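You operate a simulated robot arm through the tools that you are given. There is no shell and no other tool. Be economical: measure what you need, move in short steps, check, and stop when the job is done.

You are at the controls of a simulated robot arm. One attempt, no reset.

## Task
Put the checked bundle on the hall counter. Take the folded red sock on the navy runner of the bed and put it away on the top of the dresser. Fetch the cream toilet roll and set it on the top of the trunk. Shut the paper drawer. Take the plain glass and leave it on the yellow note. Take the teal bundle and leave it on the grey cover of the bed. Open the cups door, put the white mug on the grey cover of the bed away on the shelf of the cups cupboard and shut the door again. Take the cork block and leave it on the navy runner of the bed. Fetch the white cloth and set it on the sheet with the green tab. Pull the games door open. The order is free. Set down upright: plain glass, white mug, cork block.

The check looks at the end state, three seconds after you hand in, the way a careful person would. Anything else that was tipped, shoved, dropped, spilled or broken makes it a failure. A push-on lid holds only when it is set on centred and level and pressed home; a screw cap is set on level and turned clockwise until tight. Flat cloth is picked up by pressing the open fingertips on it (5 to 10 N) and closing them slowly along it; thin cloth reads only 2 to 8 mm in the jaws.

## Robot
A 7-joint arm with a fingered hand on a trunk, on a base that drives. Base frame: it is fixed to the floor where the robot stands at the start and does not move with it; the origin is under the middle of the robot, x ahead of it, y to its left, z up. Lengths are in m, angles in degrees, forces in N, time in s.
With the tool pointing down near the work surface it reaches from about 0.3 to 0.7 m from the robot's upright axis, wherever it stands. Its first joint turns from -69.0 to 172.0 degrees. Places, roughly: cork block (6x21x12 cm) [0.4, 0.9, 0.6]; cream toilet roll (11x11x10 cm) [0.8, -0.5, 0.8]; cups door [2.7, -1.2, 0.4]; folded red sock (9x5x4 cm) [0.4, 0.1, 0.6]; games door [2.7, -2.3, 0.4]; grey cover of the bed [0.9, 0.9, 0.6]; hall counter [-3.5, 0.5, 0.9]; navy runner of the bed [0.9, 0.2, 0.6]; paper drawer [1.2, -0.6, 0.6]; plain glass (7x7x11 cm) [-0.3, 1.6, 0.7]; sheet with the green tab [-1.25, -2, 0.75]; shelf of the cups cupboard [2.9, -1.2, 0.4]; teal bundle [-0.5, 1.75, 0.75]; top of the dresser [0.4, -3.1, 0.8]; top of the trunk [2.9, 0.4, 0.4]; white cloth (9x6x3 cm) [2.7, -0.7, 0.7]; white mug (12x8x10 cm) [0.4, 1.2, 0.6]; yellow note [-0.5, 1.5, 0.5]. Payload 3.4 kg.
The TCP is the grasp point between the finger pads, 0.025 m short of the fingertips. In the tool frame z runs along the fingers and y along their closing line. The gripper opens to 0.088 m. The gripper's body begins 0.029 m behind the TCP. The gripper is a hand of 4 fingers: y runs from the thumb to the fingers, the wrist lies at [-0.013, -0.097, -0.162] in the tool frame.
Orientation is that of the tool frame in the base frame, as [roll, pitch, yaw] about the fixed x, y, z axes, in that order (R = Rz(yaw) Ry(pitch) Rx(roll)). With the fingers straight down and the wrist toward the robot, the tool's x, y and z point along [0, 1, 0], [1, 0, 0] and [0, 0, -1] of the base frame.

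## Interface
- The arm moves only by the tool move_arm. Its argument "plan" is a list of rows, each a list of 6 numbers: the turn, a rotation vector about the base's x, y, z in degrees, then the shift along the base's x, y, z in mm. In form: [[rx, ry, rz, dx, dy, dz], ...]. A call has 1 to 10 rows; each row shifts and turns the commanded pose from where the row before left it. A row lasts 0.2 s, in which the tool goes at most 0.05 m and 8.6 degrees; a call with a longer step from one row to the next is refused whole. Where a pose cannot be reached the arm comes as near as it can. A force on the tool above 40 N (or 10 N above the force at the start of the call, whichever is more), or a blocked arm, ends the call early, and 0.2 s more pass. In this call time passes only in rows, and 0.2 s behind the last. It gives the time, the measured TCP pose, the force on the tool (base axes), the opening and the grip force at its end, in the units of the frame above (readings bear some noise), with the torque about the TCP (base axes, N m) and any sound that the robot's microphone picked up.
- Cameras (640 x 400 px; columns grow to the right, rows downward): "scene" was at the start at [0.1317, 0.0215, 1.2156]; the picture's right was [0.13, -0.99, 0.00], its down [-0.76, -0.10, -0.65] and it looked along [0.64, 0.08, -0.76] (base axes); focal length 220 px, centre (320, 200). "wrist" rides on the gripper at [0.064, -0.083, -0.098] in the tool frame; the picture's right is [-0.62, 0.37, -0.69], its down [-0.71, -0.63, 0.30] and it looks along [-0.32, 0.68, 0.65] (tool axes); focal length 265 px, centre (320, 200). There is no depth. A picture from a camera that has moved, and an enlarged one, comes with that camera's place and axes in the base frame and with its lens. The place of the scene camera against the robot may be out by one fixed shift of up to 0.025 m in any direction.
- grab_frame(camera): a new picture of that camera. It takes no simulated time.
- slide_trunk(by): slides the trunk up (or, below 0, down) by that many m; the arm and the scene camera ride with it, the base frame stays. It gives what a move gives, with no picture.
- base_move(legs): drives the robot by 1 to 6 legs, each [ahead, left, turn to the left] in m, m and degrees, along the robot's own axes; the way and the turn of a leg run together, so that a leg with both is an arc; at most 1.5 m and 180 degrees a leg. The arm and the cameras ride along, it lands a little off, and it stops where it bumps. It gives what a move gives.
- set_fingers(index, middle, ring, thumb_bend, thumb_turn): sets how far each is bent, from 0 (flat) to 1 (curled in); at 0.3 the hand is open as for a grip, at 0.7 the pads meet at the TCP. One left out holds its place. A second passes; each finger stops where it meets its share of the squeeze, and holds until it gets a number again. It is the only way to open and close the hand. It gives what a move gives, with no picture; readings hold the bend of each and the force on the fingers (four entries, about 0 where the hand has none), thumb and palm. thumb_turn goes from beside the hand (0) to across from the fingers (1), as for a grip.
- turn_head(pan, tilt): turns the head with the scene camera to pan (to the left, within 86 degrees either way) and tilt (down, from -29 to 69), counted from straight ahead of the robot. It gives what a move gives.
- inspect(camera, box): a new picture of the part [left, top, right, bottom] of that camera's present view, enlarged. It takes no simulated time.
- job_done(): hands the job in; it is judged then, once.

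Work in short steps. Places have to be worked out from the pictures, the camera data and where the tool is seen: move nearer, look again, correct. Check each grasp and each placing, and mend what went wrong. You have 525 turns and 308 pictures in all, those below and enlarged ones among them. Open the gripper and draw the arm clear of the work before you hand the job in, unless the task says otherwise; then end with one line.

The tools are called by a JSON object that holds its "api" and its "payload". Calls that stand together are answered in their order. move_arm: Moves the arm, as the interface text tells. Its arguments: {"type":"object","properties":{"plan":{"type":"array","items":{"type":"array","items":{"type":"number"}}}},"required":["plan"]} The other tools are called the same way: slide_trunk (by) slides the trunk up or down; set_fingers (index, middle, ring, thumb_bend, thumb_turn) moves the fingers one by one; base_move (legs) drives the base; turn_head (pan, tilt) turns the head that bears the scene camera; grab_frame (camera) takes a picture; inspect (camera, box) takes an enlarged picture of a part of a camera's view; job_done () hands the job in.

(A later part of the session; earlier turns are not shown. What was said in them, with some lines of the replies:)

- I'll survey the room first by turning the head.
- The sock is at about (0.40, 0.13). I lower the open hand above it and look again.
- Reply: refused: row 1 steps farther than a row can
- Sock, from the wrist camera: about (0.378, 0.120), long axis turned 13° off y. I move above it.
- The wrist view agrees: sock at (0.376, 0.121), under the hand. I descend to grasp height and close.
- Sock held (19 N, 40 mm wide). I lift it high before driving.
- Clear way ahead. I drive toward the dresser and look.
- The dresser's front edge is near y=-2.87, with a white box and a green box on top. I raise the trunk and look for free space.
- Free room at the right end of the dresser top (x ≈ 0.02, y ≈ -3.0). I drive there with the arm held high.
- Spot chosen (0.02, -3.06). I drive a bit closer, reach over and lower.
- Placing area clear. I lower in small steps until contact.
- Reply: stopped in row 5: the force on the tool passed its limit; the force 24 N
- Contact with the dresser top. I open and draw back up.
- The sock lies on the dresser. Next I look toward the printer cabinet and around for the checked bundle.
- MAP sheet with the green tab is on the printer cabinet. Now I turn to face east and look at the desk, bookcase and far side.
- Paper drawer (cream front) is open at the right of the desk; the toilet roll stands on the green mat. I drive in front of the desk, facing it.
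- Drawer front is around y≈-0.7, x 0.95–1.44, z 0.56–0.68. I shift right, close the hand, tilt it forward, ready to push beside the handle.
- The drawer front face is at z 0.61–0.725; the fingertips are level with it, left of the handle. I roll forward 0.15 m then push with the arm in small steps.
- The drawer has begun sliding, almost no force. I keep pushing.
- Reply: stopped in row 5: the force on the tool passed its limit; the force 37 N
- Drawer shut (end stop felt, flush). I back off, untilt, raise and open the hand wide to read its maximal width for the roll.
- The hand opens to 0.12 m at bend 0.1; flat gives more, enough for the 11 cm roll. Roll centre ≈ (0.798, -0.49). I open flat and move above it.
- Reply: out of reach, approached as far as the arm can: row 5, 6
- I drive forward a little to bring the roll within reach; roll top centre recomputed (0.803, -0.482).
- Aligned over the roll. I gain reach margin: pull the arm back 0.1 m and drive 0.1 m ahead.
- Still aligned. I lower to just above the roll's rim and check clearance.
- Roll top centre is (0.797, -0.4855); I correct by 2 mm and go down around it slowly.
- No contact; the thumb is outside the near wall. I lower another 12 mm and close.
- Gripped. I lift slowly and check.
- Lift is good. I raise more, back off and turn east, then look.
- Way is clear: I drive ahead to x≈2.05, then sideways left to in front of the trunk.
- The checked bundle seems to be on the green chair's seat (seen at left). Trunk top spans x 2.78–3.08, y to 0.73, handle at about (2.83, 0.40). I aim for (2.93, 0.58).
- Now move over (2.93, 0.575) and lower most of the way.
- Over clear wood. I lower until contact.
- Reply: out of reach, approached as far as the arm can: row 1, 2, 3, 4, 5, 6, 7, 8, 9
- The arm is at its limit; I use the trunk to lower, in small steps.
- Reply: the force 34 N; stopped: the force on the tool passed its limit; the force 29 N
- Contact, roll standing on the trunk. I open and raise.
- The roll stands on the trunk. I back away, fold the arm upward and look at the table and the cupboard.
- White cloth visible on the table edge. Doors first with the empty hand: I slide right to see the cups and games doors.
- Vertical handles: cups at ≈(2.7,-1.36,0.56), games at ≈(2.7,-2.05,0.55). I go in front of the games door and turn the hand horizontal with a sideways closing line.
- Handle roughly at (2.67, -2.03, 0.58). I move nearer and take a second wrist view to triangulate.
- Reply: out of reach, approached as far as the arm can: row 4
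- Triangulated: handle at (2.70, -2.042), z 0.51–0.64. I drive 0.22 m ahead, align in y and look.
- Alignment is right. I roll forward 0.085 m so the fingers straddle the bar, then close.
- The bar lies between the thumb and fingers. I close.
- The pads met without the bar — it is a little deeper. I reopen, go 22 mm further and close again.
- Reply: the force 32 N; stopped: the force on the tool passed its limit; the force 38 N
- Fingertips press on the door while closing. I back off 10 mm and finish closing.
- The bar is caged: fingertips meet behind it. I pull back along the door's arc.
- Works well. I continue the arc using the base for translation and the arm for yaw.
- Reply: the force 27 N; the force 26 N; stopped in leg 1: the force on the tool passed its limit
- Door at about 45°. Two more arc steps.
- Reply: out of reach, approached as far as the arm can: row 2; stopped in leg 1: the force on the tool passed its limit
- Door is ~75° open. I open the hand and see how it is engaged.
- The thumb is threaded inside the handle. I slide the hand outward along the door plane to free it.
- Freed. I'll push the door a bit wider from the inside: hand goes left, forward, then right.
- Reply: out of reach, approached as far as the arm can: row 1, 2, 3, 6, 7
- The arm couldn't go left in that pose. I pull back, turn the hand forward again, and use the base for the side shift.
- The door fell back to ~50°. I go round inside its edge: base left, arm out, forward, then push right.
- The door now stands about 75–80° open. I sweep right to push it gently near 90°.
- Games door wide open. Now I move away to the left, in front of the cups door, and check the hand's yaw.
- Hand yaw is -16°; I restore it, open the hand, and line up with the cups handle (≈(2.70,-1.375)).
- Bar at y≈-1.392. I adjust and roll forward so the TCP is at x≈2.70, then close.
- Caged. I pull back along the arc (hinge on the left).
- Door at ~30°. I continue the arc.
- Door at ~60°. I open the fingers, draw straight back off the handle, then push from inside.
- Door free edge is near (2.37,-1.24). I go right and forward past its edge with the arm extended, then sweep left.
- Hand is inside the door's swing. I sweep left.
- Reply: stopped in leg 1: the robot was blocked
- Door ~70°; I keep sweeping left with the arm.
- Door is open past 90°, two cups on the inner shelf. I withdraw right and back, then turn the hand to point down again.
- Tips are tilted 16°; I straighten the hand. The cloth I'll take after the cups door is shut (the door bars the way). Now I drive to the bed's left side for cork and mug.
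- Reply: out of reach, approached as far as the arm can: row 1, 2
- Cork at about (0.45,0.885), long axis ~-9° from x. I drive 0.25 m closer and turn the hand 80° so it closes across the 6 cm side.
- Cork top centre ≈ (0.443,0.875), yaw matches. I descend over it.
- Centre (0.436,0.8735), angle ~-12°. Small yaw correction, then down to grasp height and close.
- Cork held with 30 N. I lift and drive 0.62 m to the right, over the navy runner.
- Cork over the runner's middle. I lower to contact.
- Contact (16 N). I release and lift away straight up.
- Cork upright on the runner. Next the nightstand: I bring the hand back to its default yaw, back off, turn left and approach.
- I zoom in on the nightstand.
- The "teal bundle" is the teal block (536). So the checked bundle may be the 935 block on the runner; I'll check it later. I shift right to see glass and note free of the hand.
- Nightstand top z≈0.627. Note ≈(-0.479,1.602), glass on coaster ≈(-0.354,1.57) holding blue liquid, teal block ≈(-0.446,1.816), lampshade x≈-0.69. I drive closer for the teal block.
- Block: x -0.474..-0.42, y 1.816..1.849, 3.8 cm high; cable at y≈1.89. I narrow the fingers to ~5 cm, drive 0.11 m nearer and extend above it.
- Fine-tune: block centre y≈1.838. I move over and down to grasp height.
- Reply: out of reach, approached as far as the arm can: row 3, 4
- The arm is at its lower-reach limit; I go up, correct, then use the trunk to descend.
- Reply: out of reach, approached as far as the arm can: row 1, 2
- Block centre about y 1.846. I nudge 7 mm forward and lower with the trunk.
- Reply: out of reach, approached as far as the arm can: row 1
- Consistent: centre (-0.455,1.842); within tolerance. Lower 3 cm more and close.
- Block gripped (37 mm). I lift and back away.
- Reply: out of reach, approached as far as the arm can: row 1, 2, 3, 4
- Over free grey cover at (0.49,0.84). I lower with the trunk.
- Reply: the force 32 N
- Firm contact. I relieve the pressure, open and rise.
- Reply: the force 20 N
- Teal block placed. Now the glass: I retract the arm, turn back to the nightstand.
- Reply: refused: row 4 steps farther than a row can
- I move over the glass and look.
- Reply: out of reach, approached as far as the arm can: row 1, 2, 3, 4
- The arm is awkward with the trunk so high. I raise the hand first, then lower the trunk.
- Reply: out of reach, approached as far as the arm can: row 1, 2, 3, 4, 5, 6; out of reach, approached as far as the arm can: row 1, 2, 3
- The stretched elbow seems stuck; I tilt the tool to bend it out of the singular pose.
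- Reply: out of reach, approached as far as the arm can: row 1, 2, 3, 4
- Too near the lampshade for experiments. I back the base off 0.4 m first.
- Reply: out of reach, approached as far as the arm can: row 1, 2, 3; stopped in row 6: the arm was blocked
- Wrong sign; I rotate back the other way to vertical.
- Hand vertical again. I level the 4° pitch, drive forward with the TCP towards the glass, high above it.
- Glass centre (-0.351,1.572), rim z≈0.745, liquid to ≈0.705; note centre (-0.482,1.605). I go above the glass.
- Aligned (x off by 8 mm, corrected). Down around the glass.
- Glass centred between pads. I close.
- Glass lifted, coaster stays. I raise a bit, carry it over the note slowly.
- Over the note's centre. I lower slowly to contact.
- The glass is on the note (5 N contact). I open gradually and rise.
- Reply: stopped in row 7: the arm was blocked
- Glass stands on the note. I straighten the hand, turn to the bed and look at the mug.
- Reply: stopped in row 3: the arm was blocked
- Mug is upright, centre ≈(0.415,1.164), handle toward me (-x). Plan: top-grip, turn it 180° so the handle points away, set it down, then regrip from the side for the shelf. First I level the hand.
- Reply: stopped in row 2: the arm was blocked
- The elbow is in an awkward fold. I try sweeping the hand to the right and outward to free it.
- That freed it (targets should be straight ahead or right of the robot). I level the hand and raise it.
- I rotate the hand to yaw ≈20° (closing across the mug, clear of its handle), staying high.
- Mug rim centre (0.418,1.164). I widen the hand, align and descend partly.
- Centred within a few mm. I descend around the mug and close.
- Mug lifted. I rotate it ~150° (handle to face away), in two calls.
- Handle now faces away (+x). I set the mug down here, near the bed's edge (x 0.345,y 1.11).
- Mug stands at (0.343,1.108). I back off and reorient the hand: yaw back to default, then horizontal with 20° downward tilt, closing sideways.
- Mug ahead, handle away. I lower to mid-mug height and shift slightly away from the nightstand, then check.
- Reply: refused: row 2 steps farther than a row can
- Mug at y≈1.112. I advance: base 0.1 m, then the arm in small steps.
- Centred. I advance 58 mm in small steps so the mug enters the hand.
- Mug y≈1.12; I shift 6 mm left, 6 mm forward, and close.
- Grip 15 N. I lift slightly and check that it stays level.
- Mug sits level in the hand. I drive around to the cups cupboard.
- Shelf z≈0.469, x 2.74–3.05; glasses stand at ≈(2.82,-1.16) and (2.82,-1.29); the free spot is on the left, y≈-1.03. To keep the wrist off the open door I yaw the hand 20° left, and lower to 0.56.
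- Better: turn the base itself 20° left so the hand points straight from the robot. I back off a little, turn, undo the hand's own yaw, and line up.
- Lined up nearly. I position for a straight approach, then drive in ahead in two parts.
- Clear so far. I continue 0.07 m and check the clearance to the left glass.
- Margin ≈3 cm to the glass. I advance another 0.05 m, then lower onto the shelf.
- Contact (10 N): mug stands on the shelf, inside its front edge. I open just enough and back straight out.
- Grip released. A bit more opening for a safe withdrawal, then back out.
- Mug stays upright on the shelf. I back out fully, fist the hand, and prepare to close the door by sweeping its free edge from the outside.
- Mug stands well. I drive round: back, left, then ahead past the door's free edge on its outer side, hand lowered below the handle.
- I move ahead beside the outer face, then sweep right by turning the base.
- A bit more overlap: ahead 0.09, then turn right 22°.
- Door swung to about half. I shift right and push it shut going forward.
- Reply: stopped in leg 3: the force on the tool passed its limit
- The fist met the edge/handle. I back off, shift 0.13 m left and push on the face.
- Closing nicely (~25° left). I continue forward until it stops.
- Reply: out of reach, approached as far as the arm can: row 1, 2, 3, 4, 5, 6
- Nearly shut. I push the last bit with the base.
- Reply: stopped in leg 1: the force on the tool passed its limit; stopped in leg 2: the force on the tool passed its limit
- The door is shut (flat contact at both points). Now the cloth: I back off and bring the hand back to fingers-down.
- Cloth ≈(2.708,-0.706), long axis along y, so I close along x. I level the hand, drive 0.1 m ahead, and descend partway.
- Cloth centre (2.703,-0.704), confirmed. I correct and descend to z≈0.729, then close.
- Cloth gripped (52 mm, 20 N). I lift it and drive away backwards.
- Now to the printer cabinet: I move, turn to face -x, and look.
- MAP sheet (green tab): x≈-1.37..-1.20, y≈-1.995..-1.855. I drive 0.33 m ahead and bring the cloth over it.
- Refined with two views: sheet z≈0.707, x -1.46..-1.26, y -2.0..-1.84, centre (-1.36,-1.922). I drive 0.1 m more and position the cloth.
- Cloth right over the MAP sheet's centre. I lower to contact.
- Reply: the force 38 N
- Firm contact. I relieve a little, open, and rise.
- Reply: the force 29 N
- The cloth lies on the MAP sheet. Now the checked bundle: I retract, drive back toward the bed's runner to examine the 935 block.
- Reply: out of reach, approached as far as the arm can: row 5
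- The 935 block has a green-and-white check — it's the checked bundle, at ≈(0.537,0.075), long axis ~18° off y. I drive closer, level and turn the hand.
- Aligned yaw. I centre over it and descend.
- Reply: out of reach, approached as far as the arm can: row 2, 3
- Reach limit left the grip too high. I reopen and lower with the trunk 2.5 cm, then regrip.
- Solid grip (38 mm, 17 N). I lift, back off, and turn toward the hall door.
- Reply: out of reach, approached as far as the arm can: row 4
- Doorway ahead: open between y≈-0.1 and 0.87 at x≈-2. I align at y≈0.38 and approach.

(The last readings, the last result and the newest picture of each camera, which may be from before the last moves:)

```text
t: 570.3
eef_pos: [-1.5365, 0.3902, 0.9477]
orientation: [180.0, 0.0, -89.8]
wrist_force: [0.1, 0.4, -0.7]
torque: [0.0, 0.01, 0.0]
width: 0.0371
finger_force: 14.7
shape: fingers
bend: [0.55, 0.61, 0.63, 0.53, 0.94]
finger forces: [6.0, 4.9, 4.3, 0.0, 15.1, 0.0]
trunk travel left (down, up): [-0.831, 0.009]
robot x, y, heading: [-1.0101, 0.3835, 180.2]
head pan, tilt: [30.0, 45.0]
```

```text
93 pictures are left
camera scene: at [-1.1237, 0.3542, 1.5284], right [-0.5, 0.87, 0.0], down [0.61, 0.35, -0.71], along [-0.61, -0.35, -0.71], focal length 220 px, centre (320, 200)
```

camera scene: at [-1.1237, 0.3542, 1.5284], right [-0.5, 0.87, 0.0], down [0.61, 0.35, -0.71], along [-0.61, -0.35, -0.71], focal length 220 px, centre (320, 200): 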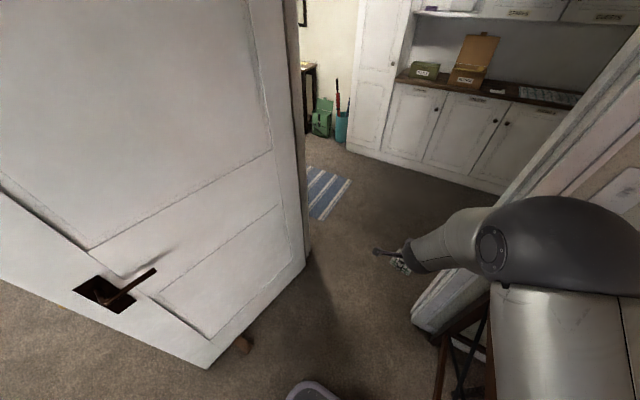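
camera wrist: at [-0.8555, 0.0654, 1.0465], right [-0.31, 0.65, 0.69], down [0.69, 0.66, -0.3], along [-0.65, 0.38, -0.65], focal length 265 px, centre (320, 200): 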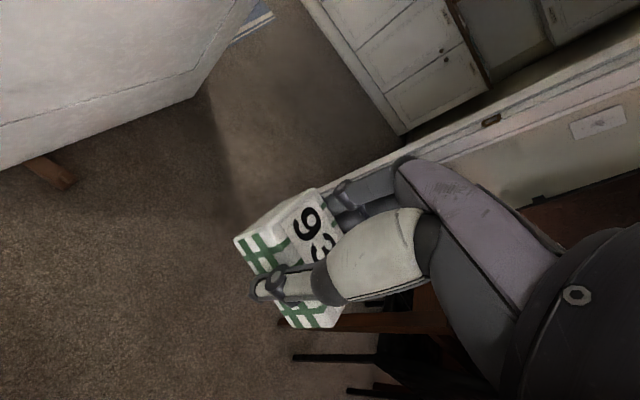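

Doorway spans y≈-0.16…0.68. I centre on y≈0.245 and drive through straight.

{"api": "base_move", "payload": {"legs": [[0, 0.137, 0]]}}

{"api": "base_move", "payload": {"legs": [[1.3, 0, 0]]}}

{"api": "turn_head", "payload": {"pan": 0, "tilt": 40}}

{"api": "grab_frame", "payload": {"camera": "scene"}}

{"api": "grab_frame", "payload": {"camera": "wrist"}}

```text
t: 571.6
eef_pos: [-1.5357, 0.2576, 0.9481]
orientation: [180.0, -0.1, -89.7]
wrist_force: [-1.3, 0.2, 0.2]
torque: [-0.02, -0.02, 0.01]
width: 0.0369
finger_force: 15.4
shape: fingers
bend: [0.55, 0.61, 0.63, 0.53, 0.94]
finger forces: [6.0, 4.9, 4.4, 0.1, 15.1, 0.1]
trunk travel left (down, up): [-0.831, 0.009]
robot x, y, heading: [-1.0076, 0.2471, 179.8]
head pan, tilt: [30.0, 45.0]
```

```text
t: 578.1
eef_pos: [-2.8477, 0.284, 0.9472]
orientation: [-180.0, 0.0, -90.8]
wrist_force: [0.3, -0.8, 0.5]
torque: [0.0, 0.01, -0.02]
width: 0.0369
finger_force: 15.9
shape: fingers
bend: [0.55, 0.61, 0.63, 0.53, 0.94]
finger forces: [6.0, 4.9, 4.3, 0.0, 15.1, 0.0]
trunk travel left (down, up): [-0.831, 0.009]
robot x, y, heading: [-2.3217, 0.2647, 178.6]
head pan, tilt: [30.0, 45.0]
```

```text
t: 579.1
eef_pos: [-2.847, 0.2833, 0.9469]
orientation: [-180.0, 0.0, -90.9]
wrist_force: [-0.8, -0.4, -0.3]
torque: [-0.01, 0.0, -0.01]
width: 0.037
finger_force: 15.4
shape: fingers
bend: [0.55, 0.61, 0.63, 0.53, 0.94]
finger forces: [6.0, 5.0, 4.3, 0.0, 15.0, 0.0]
trunk travel left (down, up): [-0.831, 0.009]
robot x, y, heading: [-2.3182, 0.2621, 178.6]
head pan, tilt: [0.0, 40.0]
```

```text
92 pictures are left
camera scene: at [-2.4502, 0.2795, 1.5356], right [0.02, 1.0, 0.0], down [0.64, -0.01, -0.77], along [-0.77, 0.02, -0.64], focal length 220 px, centre (320, 200)
```

scene: 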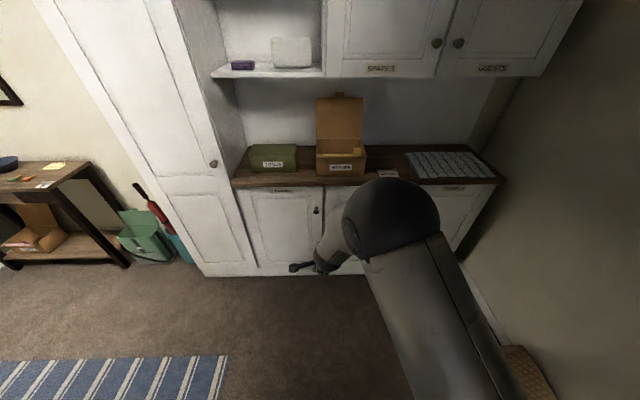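

```text
91 pictures are left
camera wrist: at [-2.7661, 0.2185, 1.0465], right [-0.36, 0.63, 0.69], down [0.64, 0.7, -0.3], along [-0.68, 0.34, -0.65], focal length 265 px, centre (320, 200)
```

wrist: 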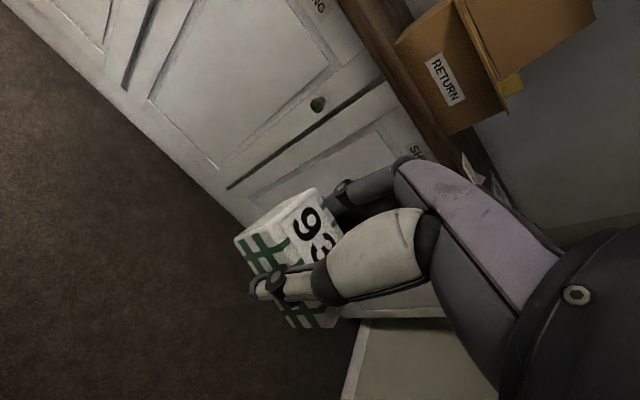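

Counter holds a green box, an open brown box and a grey mat; the strip in front of the green box is free. I raise the hand and drive nearer for a better look.

{"api": "move_arm", "payload": {"plan": [[0, 0, 0, 0, 0, 40], [0, 0, 0, 0, -20, 40], [0, 0, 1, 0, -30, 30]]}}

{"api": "base_move", "payload": {"legs": [[0.3, 0.12, 1]]}}

{"api": "grab_frame", "payload": {"camera": "scene"}}

{"api": "grab_frame", "payload": {"camera": "wrist"}}

```text
t: 579.9
eef_pos: [-2.8473, 0.2341, 1.0588]
orientation: [180.0, -0.1, -90.0]
wrist_force: [-0.5, 0.4, -0.8]
torque: [-0.01, 0.03, 0.0]
width: 0.0366
finger_force: 15.3
shape: fingers
bend: [0.55, 0.61, 0.64, 0.53, 0.94]
finger forces: [6.1, 4.7, 4.2, 0.1, 15.0, 0.0]
trunk travel left (down, up): [-0.831, 0.009]
robot x, y, heading: [-2.3173, 0.2631, 179.1]
head pan, tilt: [0.0, 40.0]
```

```text
t: 582.0
eef_pos: [-3.14, 0.1075, 1.059]
orientation: [180.0, 0.0, -88.8]
wrist_force: [0.5, -0.6, -0.5]
torque: [0.02, 0.0, 0.0]
width: 0.0366
finger_force: 14.8
shape: fingers
bend: [0.55, 0.61, 0.64, 0.53, 0.94]
finger forces: [6.1, 4.8, 4.2, 0.1, 15.1, 0.0]
trunk travel left (down, up): [-0.831, 0.009]
robot x, y, heading: [-2.612, 0.1504, 179.9]
head pan, tilt: [0.0, 40.0]
```

```text
90 pictures are left
camera scene: at [-2.7434, 0.1611, 1.5356], right [0.01, 1.0, 0.0], down [0.64, 0.0, -0.77], along [-0.77, 0.0, -0.64], focal length 220 px, centre (320, 200)
```

scene: 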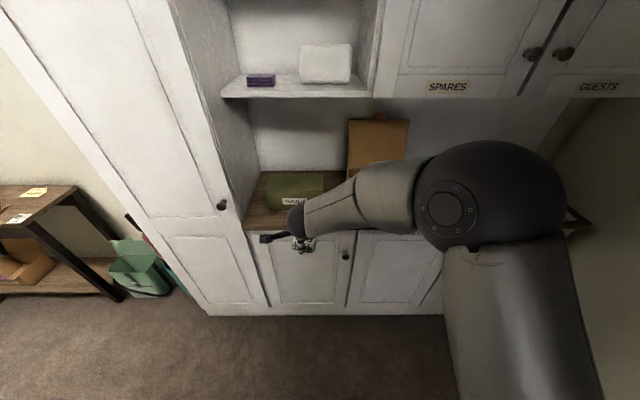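

```text
89 pictures are left
camera wrist: at [-3.056, 0.0458, 1.1568], right [-0.38, 0.61, 0.69], down [0.62, 0.73, -0.3], along [-0.69, 0.31, -0.65], focal length 265 px, centre (320, 200)
```

wrist: 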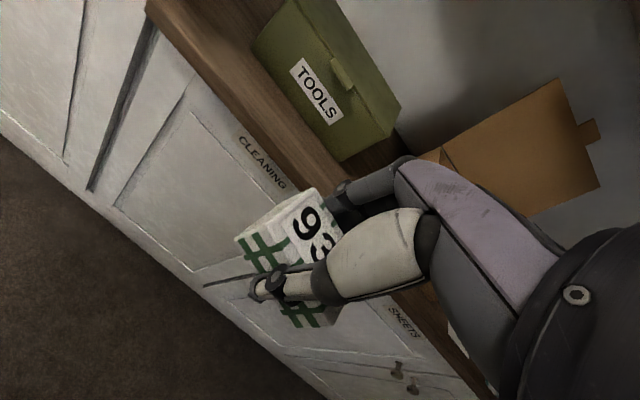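

Counter z≈0.89, front edge x≈-3.34; TOOLS box front at -3.452 (y -0.07…0.17), RETURN box from y≈0.28. I aim for (-3.395, 0.215), in front of the gap.

{"api": "base_move", "payload": {"legs": [[0.17, -0.105, 0]]}}

{"api": "move_arm", "payload": {"plan": [[0, 0, 0, -25, 0, -10], [0, 0, 0, -25, 0, -20], [0, 0, 0, -20, 0, -20]]}}

{"api": "grab_frame", "payload": {"camera": "wrist"}}

{"api": "grab_frame", "payload": {"camera": "scene"}}

```text
t: 583.6
eef_pos: [-3.3075, 0.2115, 1.0575]
orientation: [179.9, 0.1, -88.8]
wrist_force: [0.1, -0.1, -1.1]
torque: [-0.01, 0.0, -0.01]
width: 0.0366
finger_force: 15.6
shape: fingers
bend: [0.55, 0.61, 0.64, 0.53, 0.94]
finger forces: [6.1, 4.8, 4.2, 0.1, 15.2, 0.0]
trunk travel left (down, up): [-0.831, 0.009]
robot x, y, heading: [-2.777, 0.2505, 180.1]
head pan, tilt: [0.0, 40.0]
```

```text
t: 584.4
eef_pos: [-3.3758, 0.2103, 1.0076]
orientation: [179.9, 0.1, -88.7]
wrist_force: [0.1, 0.2, -0.9]
torque: [-0.01, -0.01, -0.01]
width: 0.0366
finger_force: 14.9
shape: fingers
bend: [0.55, 0.61, 0.64, 0.53, 0.94]
finger forces: [6.0, 4.8, 4.2, 0.0, 15.0, 0.0]
trunk travel left (down, up): [-0.831, 0.009]
robot x, y, heading: [-2.779, 0.2556, 179.9]
head pan, tilt: [0.0, 40.0]
```

```text
88 pictures are left
camera wrist: at [-3.2925, 0.1488, 1.1057], right [-0.38, 0.61, 0.69], down [0.61, 0.73, -0.3], along [-0.69, 0.31, -0.65], focal length 265 px, centre (320, 200)
```

wrist: 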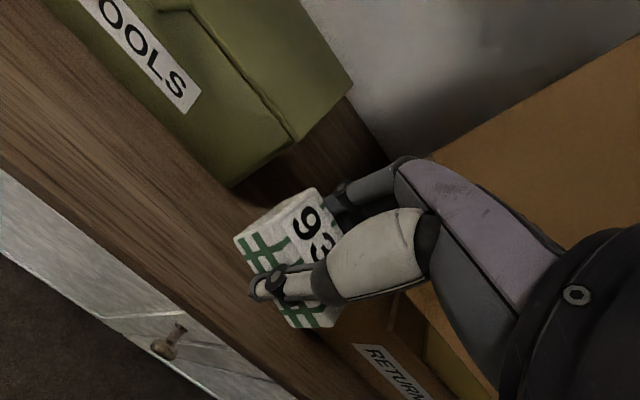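

```text
87 pictures are left
camera scene: at [-2.9117, 0.2659, 1.5355], right [0.0, 1.0, 0.0], down [0.64, 0.0, -0.77], along [-0.77, 0.0, -0.64], focal length 220 px, centre (320, 200)
```

scene: 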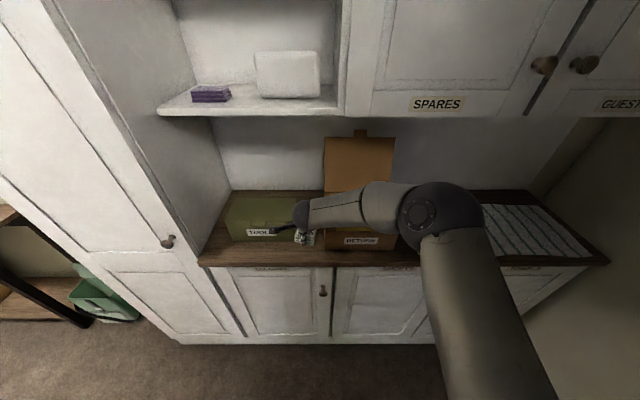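

Position fits the gap. I shift 14 mm inward and lower to contact.

{"api": "move_arm", "payload": {"plan": [[0, 0, 0, -14, 0, -30], [0, 0, 0, 0, 0, -25], [0, 0, 0, 0, 0, -15], [0, 0, 0, 0, 0, -8], [0, 0, 0, 0, 0, -5], [0, 0, 0, 0, 0, -4], [0, 0, 0, 0, 0, -4]]}}

{"api": "grab_frame", "payload": {"camera": "wrist"}}

```text
t: 586.0
eef_pos: [-3.3898, 0.2111, 0.9198]
orientation: [179.9, -0.1, -88.7]
wrist_force: [0.9, 0.0, 8.5]
torque: [0.07, 0.12, -0.03]
width: 0.0363
finger_force: 17.2
shape: fingers
bend: [0.55, 0.61, 0.64, 0.53, 0.94]
finger forces: [6.2, 7.1, 4.7, 0.1, 17.0, 0.0]
trunk travel left (down, up): [-0.831, 0.009]
robot x, y, heading: [-2.7812, 0.2548, 180.0]
head pan, tilt: [0.0, 40.0]
```

```text
86 pictures are left
camera wrist: at [-3.3057, 0.1494, 1.0175], right [-0.38, 0.61, 0.69], down [0.61, 0.73, -0.31], along [-0.69, 0.31, -0.65], focal length 265 px, centre (320, 200)
```

wrist: 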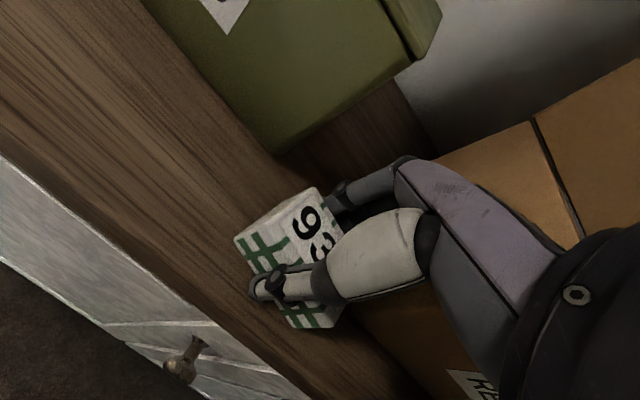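

Contact. I open modestly and lift straight up.

{"api": "set_fingers", "payload": {"index": 0.47, "middle": 0.5, "ring": 0.52, "thumb_bend": 0.38}}

{"api": "move_arm", "payload": {"plan": [[0, 0, 0, 0, 0, 20], [0, 0, 0, 0, 0, 35], [0, 0, 0, 0, 0, 45], [0, 0, 0, 15, 0, 40]]}}

{"api": "grab_frame", "payload": {"camera": "wrist"}}

```text
t: 587.0
eef_pos: [-3.3896, 0.2114, 0.9172]
orientation: [179.9, 0.0, -88.7]
wrist_force: [1.8, 0.3, 4.3]
torque: [0.01, 0.06, -0.01]
width: 0.0575
finger_force: 2.1
shape: fingers
bend: [0.47, 0.53, 0.52, 0.38, 0.97]
finger forces: [0.1, 4.7, 0.0, 0.0, 0.0, 0.0]
trunk travel left (down, up): [-0.831, 0.009]
robot x, y, heading: [-2.7805, 0.2549, 180.0]
head pan, tilt: [0.0, 40.0]
```

```text
t: 588.0
eef_pos: [-3.3728, 0.2122, 1.0572]
orientation: [179.9, 0.0, -88.8]
wrist_force: [-0.2, 0.0, 0.9]
torque: [0.01, 0.0, 0.0]
width: 0.0576
finger_force: 0.1
shape: fingers
bend: [0.47, 0.5, 0.52, 0.38, 0.97]
finger forces: [0.0, 0.1, 0.0, 0.0, 0.0, 0.0]
trunk travel left (down, up): [-0.831, 0.009]
robot x, y, heading: [-2.779, 0.2534, 179.9]
head pan, tilt: [0.0, 40.0]
```

```text
85 pictures are left
camera wrist: at [-3.2889, 0.1505, 1.1549], right [-0.38, 0.61, 0.69], down [0.61, 0.73, -0.3], along [-0.69, 0.31, -0.65], focal length 265 px, centre (320, 200)
```

wrist: 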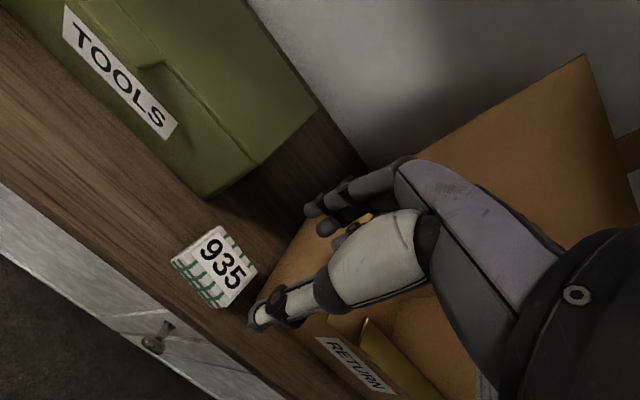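

The checked bundle stands on the hall counter. I back out through the doorway and check the whole room.

{"api": "base_move", "payload": {"legs": [[-0.5, 0, 0]]}}

{"api": "base_move", "payload": {"legs": [[-1.3, 0, 0], [-0.4, 0, 0]]}}

{"api": "turn_head", "payload": {"pan": -60, "tilt": 25}}

{"api": "grab_frame", "payload": {"camera": "scene"}}

```text
t: 590.9
eef_pos: [-2.8836, 0.215, 1.0558]
orientation: [-179.9, 0.0, -89.4]
wrist_force: [0.1, -0.5, 0.0]
torque: [0.01, 0.02, 0.01]
width: 0.0575
finger_force: 0.1
shape: fingers
bend: [0.47, 0.5, 0.52, 0.38, 0.97]
finger forces: [0.0, 0.1, 0.0, 0.0, 0.1, 0.0]
trunk travel left (down, up): [-0.831, 0.009]
robot x, y, heading: [-2.2858, 0.2464, 179.4]
head pan, tilt: [0.0, 40.0]
```

```text
t: 599.5
eef_pos: [-1.2007, 0.1971, 1.0551]
orientation: [180.0, 0.0, -89.1]
wrist_force: [0.8, -0.2, -0.2]
torque: [0.0, 0.0, -0.02]
width: 0.0578
finger_force: 0.0
shape: fingers
bend: [0.47, 0.5, 0.52, 0.38, 0.97]
finger forces: [0.1, 0.1, 0.0, 0.0, 0.0, 0.0]
trunk travel left (down, up): [-0.831, 0.009]
robot x, y, heading: [-0.6072, 0.2335, 179.0]
head pan, tilt: [0.0, 40.0]
```

```text
t: 600.8
eef_pos: [-1.2014, 0.1969, 1.0551]
orientation: [180.0, 0.0, -89.2]
wrist_force: [0.2, -0.3, 0.2]
torque: [-0.04, -0.02, -0.03]
width: 0.0575
finger_force: 0.2
shape: fingers
bend: [0.47, 0.5, 0.52, 0.38, 0.97]
finger forces: [0.1, 0.0, 0.1, 0.1, 0.0, 0.0]
trunk travel left (down, up): [-0.831, 0.009]
robot x, y, heading: [-0.6055, 0.2377, 179.6]
head pan, tilt: [-60.0, 25.0]
```

```text
84 pictures are left
camera scene: at [-0.6969, 0.3268, 1.5589], right [0.87, 0.49, 0.0], down [0.21, -0.37, -0.91], along [-0.45, 0.79, -0.42], focal length 220 px, centre (320, 200)
```

scene: 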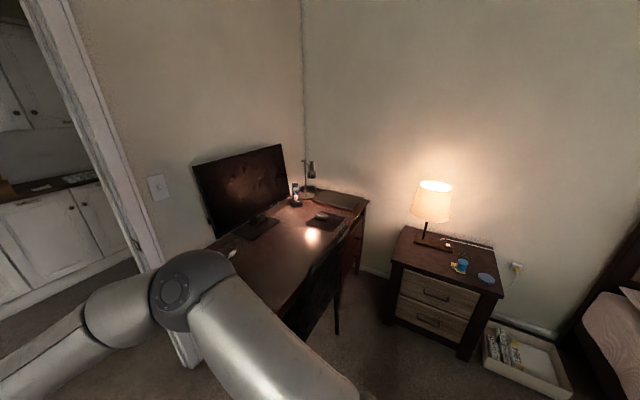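

{"api": "inspect", "payload": {"camera": "scene", "box": [390, 170, 520, 300]}}

{"api": "base_move", "payload": {"legs": [[0, 0, -90], [0, 0, -80]]}}

{"api": "turn_head", "payload": {"pan": -10, "tilt": 25}}

{"api": "grab_frame", "payload": {"camera": "scene"}}

{"api": "inspect", "payload": {"camera": "scene", "box": [300, 90, 560, 240]}}

```text
3.08 times, centred on (455, 235) of scene
camera zoom: at [-0.6969, 0.3268, 1.5589], right [0.87, 0.49, 0.0], down [0.21, -0.37, -0.91], along [-0.45, 0.79, -0.42], focal length 677 px, centre (-95, 92)
```

zoom: 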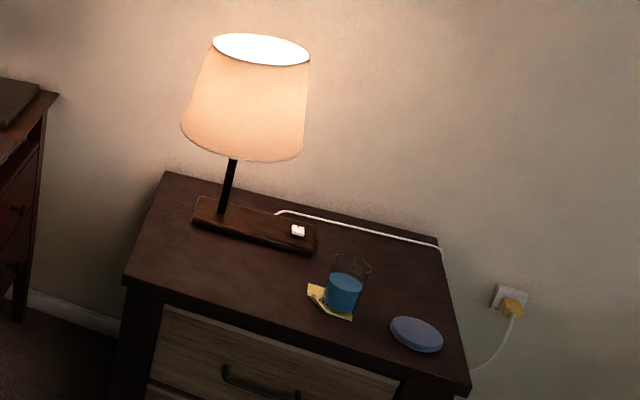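

```text
t: 608.4
eef_pos: [-0.0314, 0.3884, 1.0552]
orientation: [179.9, 0.1, 102.2]
wrist_force: [-0.5, 0.1, -0.2]
torque: [0.04, 0.0, 0.02]
width: 0.0576
finger_force: 0.1
shape: fingers
bend: [0.47, 0.5, 0.52, 0.38, 0.97]
finger forces: [0.0, 0.0, 0.1, 0.1, 0.0, 0.0]
trunk travel left (down, up): [-0.831, 0.009]
robot x, y, heading: [-0.6072, 0.2323, 10.9]
head pan, tilt: [-60.0, 25.0]
```

```text
t: 609.5
eef_pos: [-0.0316, 0.3888, 1.0554]
orientation: [180.0, 0.1, 102.1]
wrist_force: [0.1, -0.2, 0.2]
torque: [0.0, -0.01, 0.01]
width: 0.0576
finger_force: 0.0
shape: fingers
bend: [0.47, 0.5, 0.52, 0.38, 0.97]
finger forces: [0.0, 0.0, 0.0, 0.0, 0.1, 0.0]
trunk travel left (down, up): [-0.831, 0.009]
robot x, y, heading: [-0.6072, 0.2356, 10.9]
head pan, tilt: [-10.0, 25.0]
```

```text
82 pictures are left
camera scene: at [-0.4601, 0.2567, 1.5589], right [0.01, -1.0, 0.0], down [-0.42, -0.01, -0.91], along [0.91, 0.01, -0.42], focal length 220 px, centre (320, 200)
```

scene: 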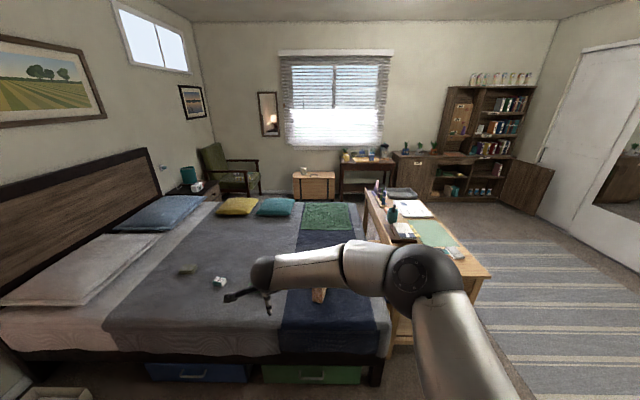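

```text
2.46 times, centred on (430, 165) of scene
camera zoom: at [-0.4601, 0.2567, 1.5589], right [0.01, -1.0, 0.0], down [-0.42, -0.01, -0.91], along [0.91, 0.01, -0.42], focal length 541 px, centre (49, 286)
```

zoom: 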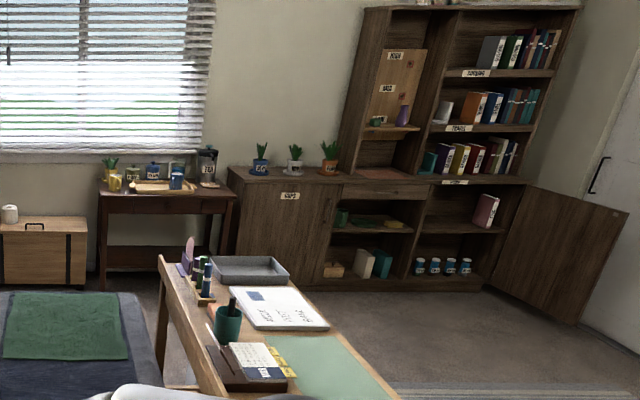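

Everything is in place and the plants, cups door and games door look right. I open the hand fully and hand in.

{"api": "set_fingers", "payload": {"index": 0.3, "middle": 0.3, "ring": 0.3, "thumb_bend": 0.3}}

{"api": "inspect", "payload": {"camera": "scene", "box": [160, 180, 420, 340]}}

{"api": "job_done", "payload": {}}

```text
t: 610.5
eef_pos: [-0.0311, 0.3893, 1.0557]
orientation: [179.9, 0.1, 102.2]
wrist_force: [0.3, -0.3, 0.2]
torque: [0.02, 0.0, 0.02]
width: 0.0843
finger_force: 0.1
shape: fingers
bend: [0.3, 0.3, 0.3, 0.3, 0.97]
finger forces: [0.0, 0.0, 0.1, 0.0, 0.1, 0.1]
trunk travel left (down, up): [-0.831, 0.009]
robot x, y, heading: [-0.6081, 0.2326, 10.9]
head pan, tilt: [-10.0, 25.0]
```

```text
2.46 times, centred on (290, 260) of scene
camera zoom: at [-0.4601, 0.2568, 1.5589], right [0.02, -1.0, 0.0], down [-0.42, -0.01, -0.91], along [0.91, 0.01, -0.42], focal length 541 px, centre (394, 52)
```

zoom: 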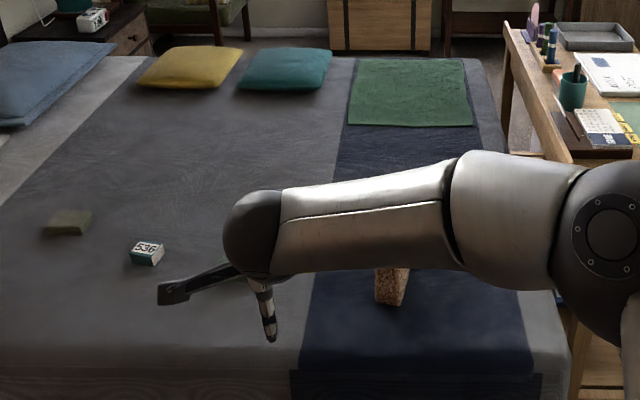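

```text
The job is handed in.
```

All ten tasks are done and the job is handed in; I took the green-and-white checked block marked 935, found on the bed's navy runner, to be the checked bundle, since its place was not given.
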